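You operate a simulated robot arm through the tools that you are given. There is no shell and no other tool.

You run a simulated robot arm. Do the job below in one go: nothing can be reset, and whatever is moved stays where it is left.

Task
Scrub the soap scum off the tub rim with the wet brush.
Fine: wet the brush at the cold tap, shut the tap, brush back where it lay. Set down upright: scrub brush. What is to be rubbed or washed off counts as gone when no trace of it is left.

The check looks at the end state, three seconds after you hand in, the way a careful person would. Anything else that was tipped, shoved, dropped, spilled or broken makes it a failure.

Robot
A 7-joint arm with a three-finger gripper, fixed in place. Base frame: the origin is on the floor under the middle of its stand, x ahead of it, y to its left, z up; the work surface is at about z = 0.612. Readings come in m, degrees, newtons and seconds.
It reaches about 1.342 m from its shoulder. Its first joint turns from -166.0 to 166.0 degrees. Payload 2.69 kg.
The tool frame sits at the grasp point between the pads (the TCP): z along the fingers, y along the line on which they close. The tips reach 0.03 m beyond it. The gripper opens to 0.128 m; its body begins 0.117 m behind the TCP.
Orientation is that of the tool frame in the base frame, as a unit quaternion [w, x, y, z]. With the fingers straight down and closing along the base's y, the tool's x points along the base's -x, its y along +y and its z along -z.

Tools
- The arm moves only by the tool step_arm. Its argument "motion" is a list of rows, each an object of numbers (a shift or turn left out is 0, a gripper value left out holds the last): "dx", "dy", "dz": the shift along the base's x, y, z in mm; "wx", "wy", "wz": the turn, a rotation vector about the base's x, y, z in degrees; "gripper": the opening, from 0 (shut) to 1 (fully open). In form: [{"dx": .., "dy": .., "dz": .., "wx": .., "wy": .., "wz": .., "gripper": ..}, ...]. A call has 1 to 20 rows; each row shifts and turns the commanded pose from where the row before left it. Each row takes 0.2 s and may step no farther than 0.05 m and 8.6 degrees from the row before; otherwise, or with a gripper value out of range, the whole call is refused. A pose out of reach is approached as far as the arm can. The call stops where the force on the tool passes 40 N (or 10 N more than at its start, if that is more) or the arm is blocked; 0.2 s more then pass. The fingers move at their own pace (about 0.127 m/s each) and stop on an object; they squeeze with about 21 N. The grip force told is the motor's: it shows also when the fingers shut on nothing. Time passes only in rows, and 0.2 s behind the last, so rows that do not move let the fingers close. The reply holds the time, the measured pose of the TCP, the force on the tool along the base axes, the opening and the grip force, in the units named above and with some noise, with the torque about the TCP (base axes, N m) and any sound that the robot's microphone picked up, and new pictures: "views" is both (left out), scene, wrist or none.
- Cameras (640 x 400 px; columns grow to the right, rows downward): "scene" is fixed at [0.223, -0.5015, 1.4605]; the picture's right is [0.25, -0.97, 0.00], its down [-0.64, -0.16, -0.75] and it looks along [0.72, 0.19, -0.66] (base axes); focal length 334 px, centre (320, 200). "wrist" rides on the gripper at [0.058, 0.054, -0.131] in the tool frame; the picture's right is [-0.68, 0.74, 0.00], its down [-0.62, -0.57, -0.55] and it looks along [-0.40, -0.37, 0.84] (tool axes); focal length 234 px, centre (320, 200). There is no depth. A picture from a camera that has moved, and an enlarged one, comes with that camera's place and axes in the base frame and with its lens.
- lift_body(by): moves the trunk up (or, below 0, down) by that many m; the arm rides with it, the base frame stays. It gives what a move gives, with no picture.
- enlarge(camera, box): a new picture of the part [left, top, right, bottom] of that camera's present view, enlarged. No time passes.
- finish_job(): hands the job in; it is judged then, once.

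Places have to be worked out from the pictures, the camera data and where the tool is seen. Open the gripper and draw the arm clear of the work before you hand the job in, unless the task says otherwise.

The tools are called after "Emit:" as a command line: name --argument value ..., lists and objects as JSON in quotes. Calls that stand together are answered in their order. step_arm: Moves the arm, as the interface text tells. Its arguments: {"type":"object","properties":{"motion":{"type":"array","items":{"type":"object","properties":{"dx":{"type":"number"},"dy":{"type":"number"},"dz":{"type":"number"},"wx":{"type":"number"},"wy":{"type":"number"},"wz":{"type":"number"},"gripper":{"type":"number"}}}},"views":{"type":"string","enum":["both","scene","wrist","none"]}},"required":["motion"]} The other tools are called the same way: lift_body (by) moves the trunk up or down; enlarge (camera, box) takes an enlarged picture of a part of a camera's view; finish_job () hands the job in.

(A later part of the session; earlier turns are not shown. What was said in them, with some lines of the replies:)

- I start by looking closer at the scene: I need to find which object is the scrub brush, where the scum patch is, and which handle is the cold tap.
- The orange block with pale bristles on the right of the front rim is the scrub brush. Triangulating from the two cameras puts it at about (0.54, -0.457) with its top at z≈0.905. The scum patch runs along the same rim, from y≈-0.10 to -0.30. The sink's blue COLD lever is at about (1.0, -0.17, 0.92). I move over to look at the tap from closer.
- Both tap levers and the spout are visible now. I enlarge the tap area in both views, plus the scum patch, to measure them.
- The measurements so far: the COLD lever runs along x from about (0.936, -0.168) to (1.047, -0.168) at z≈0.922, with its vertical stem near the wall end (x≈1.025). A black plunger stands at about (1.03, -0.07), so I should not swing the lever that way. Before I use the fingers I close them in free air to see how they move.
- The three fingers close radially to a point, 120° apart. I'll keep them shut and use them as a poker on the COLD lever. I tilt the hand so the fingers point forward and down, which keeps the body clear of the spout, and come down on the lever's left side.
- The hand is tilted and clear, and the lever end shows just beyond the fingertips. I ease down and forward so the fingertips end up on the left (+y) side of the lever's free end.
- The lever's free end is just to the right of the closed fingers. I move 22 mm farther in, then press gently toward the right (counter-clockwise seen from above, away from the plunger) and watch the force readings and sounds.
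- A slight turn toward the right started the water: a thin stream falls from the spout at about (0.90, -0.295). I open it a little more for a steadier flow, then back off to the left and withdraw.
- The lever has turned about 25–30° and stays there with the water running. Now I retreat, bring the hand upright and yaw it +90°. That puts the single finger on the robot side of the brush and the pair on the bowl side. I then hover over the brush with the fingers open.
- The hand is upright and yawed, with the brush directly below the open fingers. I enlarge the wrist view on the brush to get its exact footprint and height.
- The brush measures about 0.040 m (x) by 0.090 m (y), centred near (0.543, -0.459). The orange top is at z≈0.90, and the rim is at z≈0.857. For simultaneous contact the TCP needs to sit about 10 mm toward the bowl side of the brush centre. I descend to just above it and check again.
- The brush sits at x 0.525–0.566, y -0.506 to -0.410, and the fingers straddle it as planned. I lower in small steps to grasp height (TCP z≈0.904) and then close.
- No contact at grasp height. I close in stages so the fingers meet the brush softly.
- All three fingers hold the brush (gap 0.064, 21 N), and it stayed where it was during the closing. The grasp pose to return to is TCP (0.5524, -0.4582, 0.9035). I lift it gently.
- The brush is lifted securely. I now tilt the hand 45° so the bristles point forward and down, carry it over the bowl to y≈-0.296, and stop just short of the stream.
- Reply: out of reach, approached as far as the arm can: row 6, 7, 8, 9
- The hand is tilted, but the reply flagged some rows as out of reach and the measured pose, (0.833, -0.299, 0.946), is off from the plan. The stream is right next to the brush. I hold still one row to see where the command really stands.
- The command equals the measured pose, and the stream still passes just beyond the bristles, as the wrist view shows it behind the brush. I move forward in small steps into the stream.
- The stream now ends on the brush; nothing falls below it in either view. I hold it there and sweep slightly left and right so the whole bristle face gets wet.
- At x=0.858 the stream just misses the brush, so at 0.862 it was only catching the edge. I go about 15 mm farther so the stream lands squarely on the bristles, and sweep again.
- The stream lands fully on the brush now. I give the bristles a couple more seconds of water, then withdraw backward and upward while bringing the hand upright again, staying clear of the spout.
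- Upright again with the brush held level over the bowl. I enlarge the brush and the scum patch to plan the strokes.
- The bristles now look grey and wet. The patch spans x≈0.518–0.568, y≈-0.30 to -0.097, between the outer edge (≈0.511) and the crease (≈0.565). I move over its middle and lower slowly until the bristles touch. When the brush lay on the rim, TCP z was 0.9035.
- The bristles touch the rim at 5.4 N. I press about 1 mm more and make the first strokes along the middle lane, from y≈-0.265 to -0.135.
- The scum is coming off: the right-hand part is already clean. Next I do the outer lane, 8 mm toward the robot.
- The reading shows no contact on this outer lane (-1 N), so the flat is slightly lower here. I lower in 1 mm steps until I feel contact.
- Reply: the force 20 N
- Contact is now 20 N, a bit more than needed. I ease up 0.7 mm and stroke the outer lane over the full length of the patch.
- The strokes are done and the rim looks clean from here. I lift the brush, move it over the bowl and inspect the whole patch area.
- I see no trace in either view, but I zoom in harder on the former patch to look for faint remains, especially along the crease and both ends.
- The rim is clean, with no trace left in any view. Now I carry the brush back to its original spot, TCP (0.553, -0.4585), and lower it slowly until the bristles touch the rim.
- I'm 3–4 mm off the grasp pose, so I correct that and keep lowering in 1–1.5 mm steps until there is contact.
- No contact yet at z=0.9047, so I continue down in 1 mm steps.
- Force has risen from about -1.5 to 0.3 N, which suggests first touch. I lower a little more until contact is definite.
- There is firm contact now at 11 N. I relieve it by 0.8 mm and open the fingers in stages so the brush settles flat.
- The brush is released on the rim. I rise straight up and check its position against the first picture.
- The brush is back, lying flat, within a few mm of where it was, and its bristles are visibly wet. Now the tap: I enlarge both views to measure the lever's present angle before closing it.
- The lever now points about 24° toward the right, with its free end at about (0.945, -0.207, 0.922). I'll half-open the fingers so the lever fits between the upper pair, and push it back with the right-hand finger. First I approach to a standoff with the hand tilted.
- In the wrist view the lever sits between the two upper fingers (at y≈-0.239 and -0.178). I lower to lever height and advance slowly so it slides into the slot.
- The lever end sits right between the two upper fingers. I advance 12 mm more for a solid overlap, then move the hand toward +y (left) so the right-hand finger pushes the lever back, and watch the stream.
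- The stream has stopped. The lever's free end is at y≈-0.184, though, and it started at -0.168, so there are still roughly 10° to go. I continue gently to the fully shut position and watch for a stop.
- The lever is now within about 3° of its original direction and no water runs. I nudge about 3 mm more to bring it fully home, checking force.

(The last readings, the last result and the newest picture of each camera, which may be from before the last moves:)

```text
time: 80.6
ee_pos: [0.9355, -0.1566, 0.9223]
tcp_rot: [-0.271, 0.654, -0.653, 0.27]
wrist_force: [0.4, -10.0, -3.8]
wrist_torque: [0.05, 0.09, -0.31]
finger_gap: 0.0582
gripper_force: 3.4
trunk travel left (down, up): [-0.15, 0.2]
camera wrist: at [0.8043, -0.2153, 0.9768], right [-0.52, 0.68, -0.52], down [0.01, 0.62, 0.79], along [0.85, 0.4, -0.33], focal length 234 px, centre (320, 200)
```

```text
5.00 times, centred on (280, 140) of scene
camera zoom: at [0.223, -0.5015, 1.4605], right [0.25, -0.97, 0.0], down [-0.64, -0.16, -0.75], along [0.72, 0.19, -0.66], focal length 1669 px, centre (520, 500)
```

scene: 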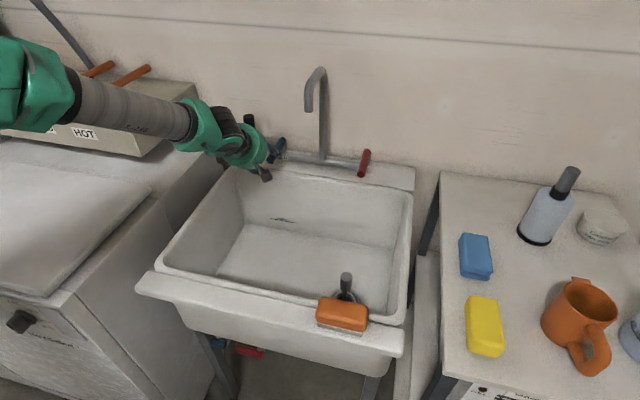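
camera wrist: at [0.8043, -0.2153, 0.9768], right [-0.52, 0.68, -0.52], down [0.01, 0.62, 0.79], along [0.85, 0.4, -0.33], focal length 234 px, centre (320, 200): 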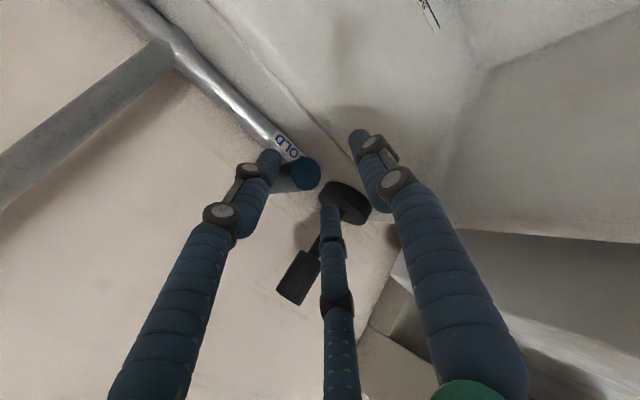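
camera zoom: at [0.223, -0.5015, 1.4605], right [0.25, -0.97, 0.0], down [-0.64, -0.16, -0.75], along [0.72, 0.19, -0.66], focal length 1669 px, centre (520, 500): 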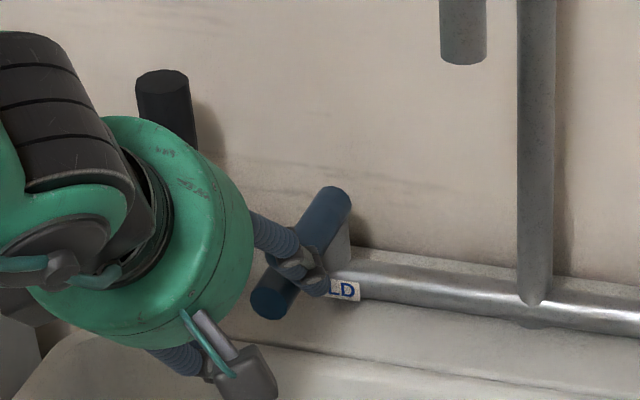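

The side force has risen to 10 N, so the lever is against its closed stop and the tap is shut. I re-centre the fingers around the lever so I don't drag it, then back straight out and come upright.

Emit:
step_arm --motion '[{"dy": -4}, {"dy": -5}, {"dx": -10}, {"dx": -15}, {"dx": -20}, {"dx": -25}, {"dx": -25, "dz": 8}, {"wy": 7.5, "dx": -30, "dz": 20}, {"wy": 7.5, "dx": -35, "dz": 25}, {"wy": 7.5, "dx": -35, "dz": 25}, {"wy": 7.5, "dx": -35, "dz": 25}, {"wy": 7.5, "dx": -35, "dz": 25}, {"wy": 7.5, "dx": -30, "dz": 25}, {"dz": 30, "gripper": 1.0}, {"dz": 30}, {"dz": 30}, {}, {}]'

Emit:
enlarge --camera "scene" --box '[230, 60, 390, 190]'

```text
time: 84.4
ee_pos: [0.638, -0.1652, 1.1639]
tcp_rot: [0.0, -0.707, 0.707, -0.001]
wrist_force: [-0.1, -0.2, 0.0]
wrist_torque: [0.02, 0.0, 0.05]
finger_gap: 0.128
gripper_force: 0.0
trunk travel left (down, up): [-0.15, 0.2]
camera wrist: at [0.584, -0.2244, 1.2957], right [-0.74, 0.68, 0.0], down [0.57, 0.62, 0.55], along [0.37, 0.4, -0.84], focal length 234 px, centre (320, 200)
```

scene: 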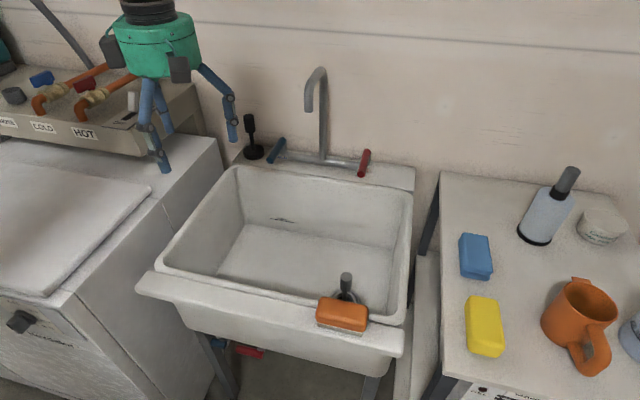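
wrist: 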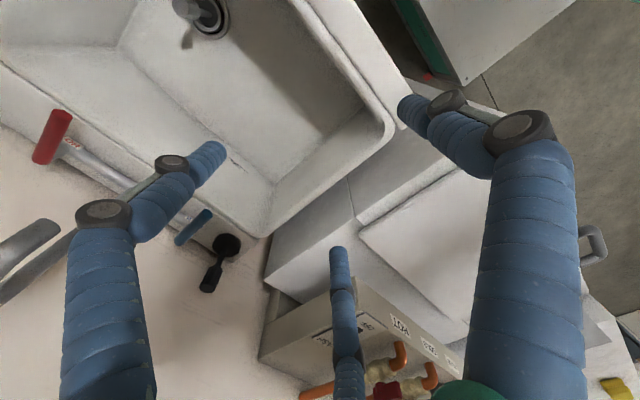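

```text
3.08 times, centred on (310, 125) of scene
camera zoom: at [0.223, -0.5015, 1.4605], right [0.25, -0.97, 0.0], down [-0.64, -0.16, -0.75], along [0.72, 0.19, -0.66], focal length 1027 px, centre (351, 431)
```

zoom: 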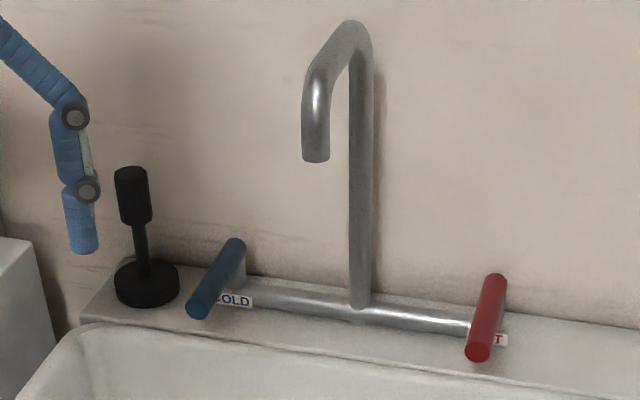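

The COLD lever is exactly as in the first picture, the stream is gone, and the plunger and other things are unmoved. I take a last close look at the rim and the brush.

Emit:
enlarge --camera "scene" --box '[130, 230, 430, 400]'

Emit:
enlarge --camera "wrist" --box '[280, 0, 460, 140]'

Emit:
enlarge --camera "scene" --box '[170, 255, 290, 325]'

```text
2.13 times, centred on (280, 315) of scene
camera zoom: at [0.223, -0.5015, 1.4605], right [0.25, -0.97, 0.0], down [-0.64, -0.16, -0.75], along [0.72, 0.19, -0.66], focal length 712 px, centre (405, -45)
```

zoom: 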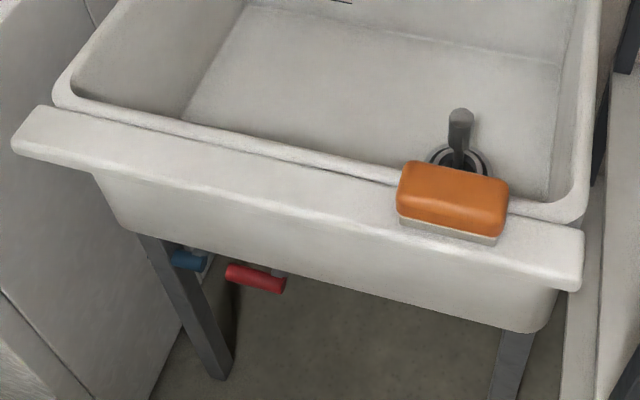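

```text
2.86 times, centred on (370, 70) of wrist
camera zoom: at [0.584, -0.2244, 1.2957], right [-0.74, 0.68, 0.0], down [0.57, 0.62, 0.55], along [0.37, 0.4, -0.84], focal length 669 px, centre (177, 571)
```

zoom: 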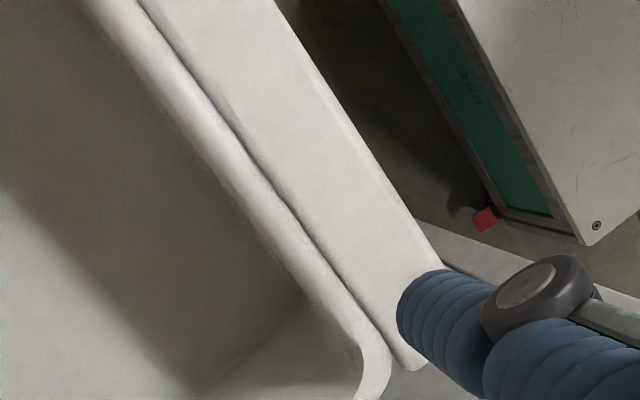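

```text
5.33 times, centred on (230, 290) of scene
camera zoom: at [0.223, -0.5015, 1.4605], right [0.25, -0.97, 0.0], down [-0.64, -0.16, -0.75], along [0.72, 0.19, -0.66], focal length 1780 px, centre (800, -280)
```

zoom: 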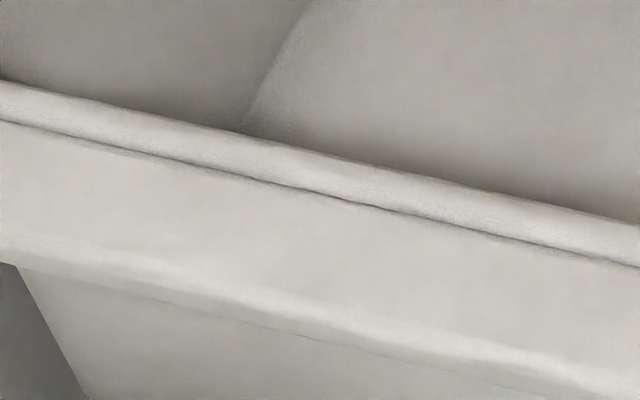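

The rim is spotless, the brush lies bristles-down in its place, and the tap is shut. I raise the open hand a bit farther from the work before handing in.

Emit:
step_arm --motion '[{"dx": -15, "dz": 25}, {"dx": -15, "dz": 25}, {"dx": -15, "dz": 25}, {"dx": -10, "dz": 15}, {}, {}, {}]' --views "scene"

```text
time: 86.0
ee_pos: [0.5826, -0.1652, 1.2536]
tcp_rot: [0.0, 0.707, -0.707, 0.0]
wrist_force: [0.5, 0.0, 0.1]
wrist_torque: [-0.01, -0.01, 0.03]
finger_gap: 0.1281
gripper_force: 0.1
trunk travel left (down, up): [-0.15, 0.2]
```

scene: 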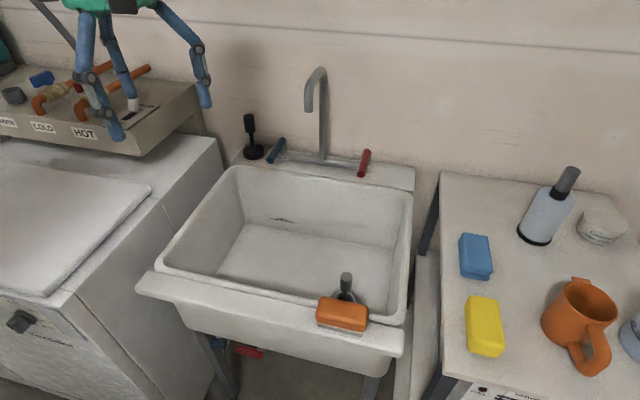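

The arm is clear with the gripper open, the scum is gone, the water is off, and the brush lies back on the rim with nothing else disturbed. I hand the job in.

Emit:
finish_job

```text
The job is handed in.
```

The soap scum is scrubbed off the tub rim, and I found no trace of it in close-up views from either camera.

- **Brush:** I wetted it under the cold tap and scrubbed with it. It is back on the rim, upright with its bristles down, about 5 mm closer to the robot than where it started.
- **Tap:** the cold lever is back against its closed stop in its original position, and no water is running.
- **Everything else:** the plunger and the items on the side table look as they did at the start. The gripper is open and the arm is clear of the work.
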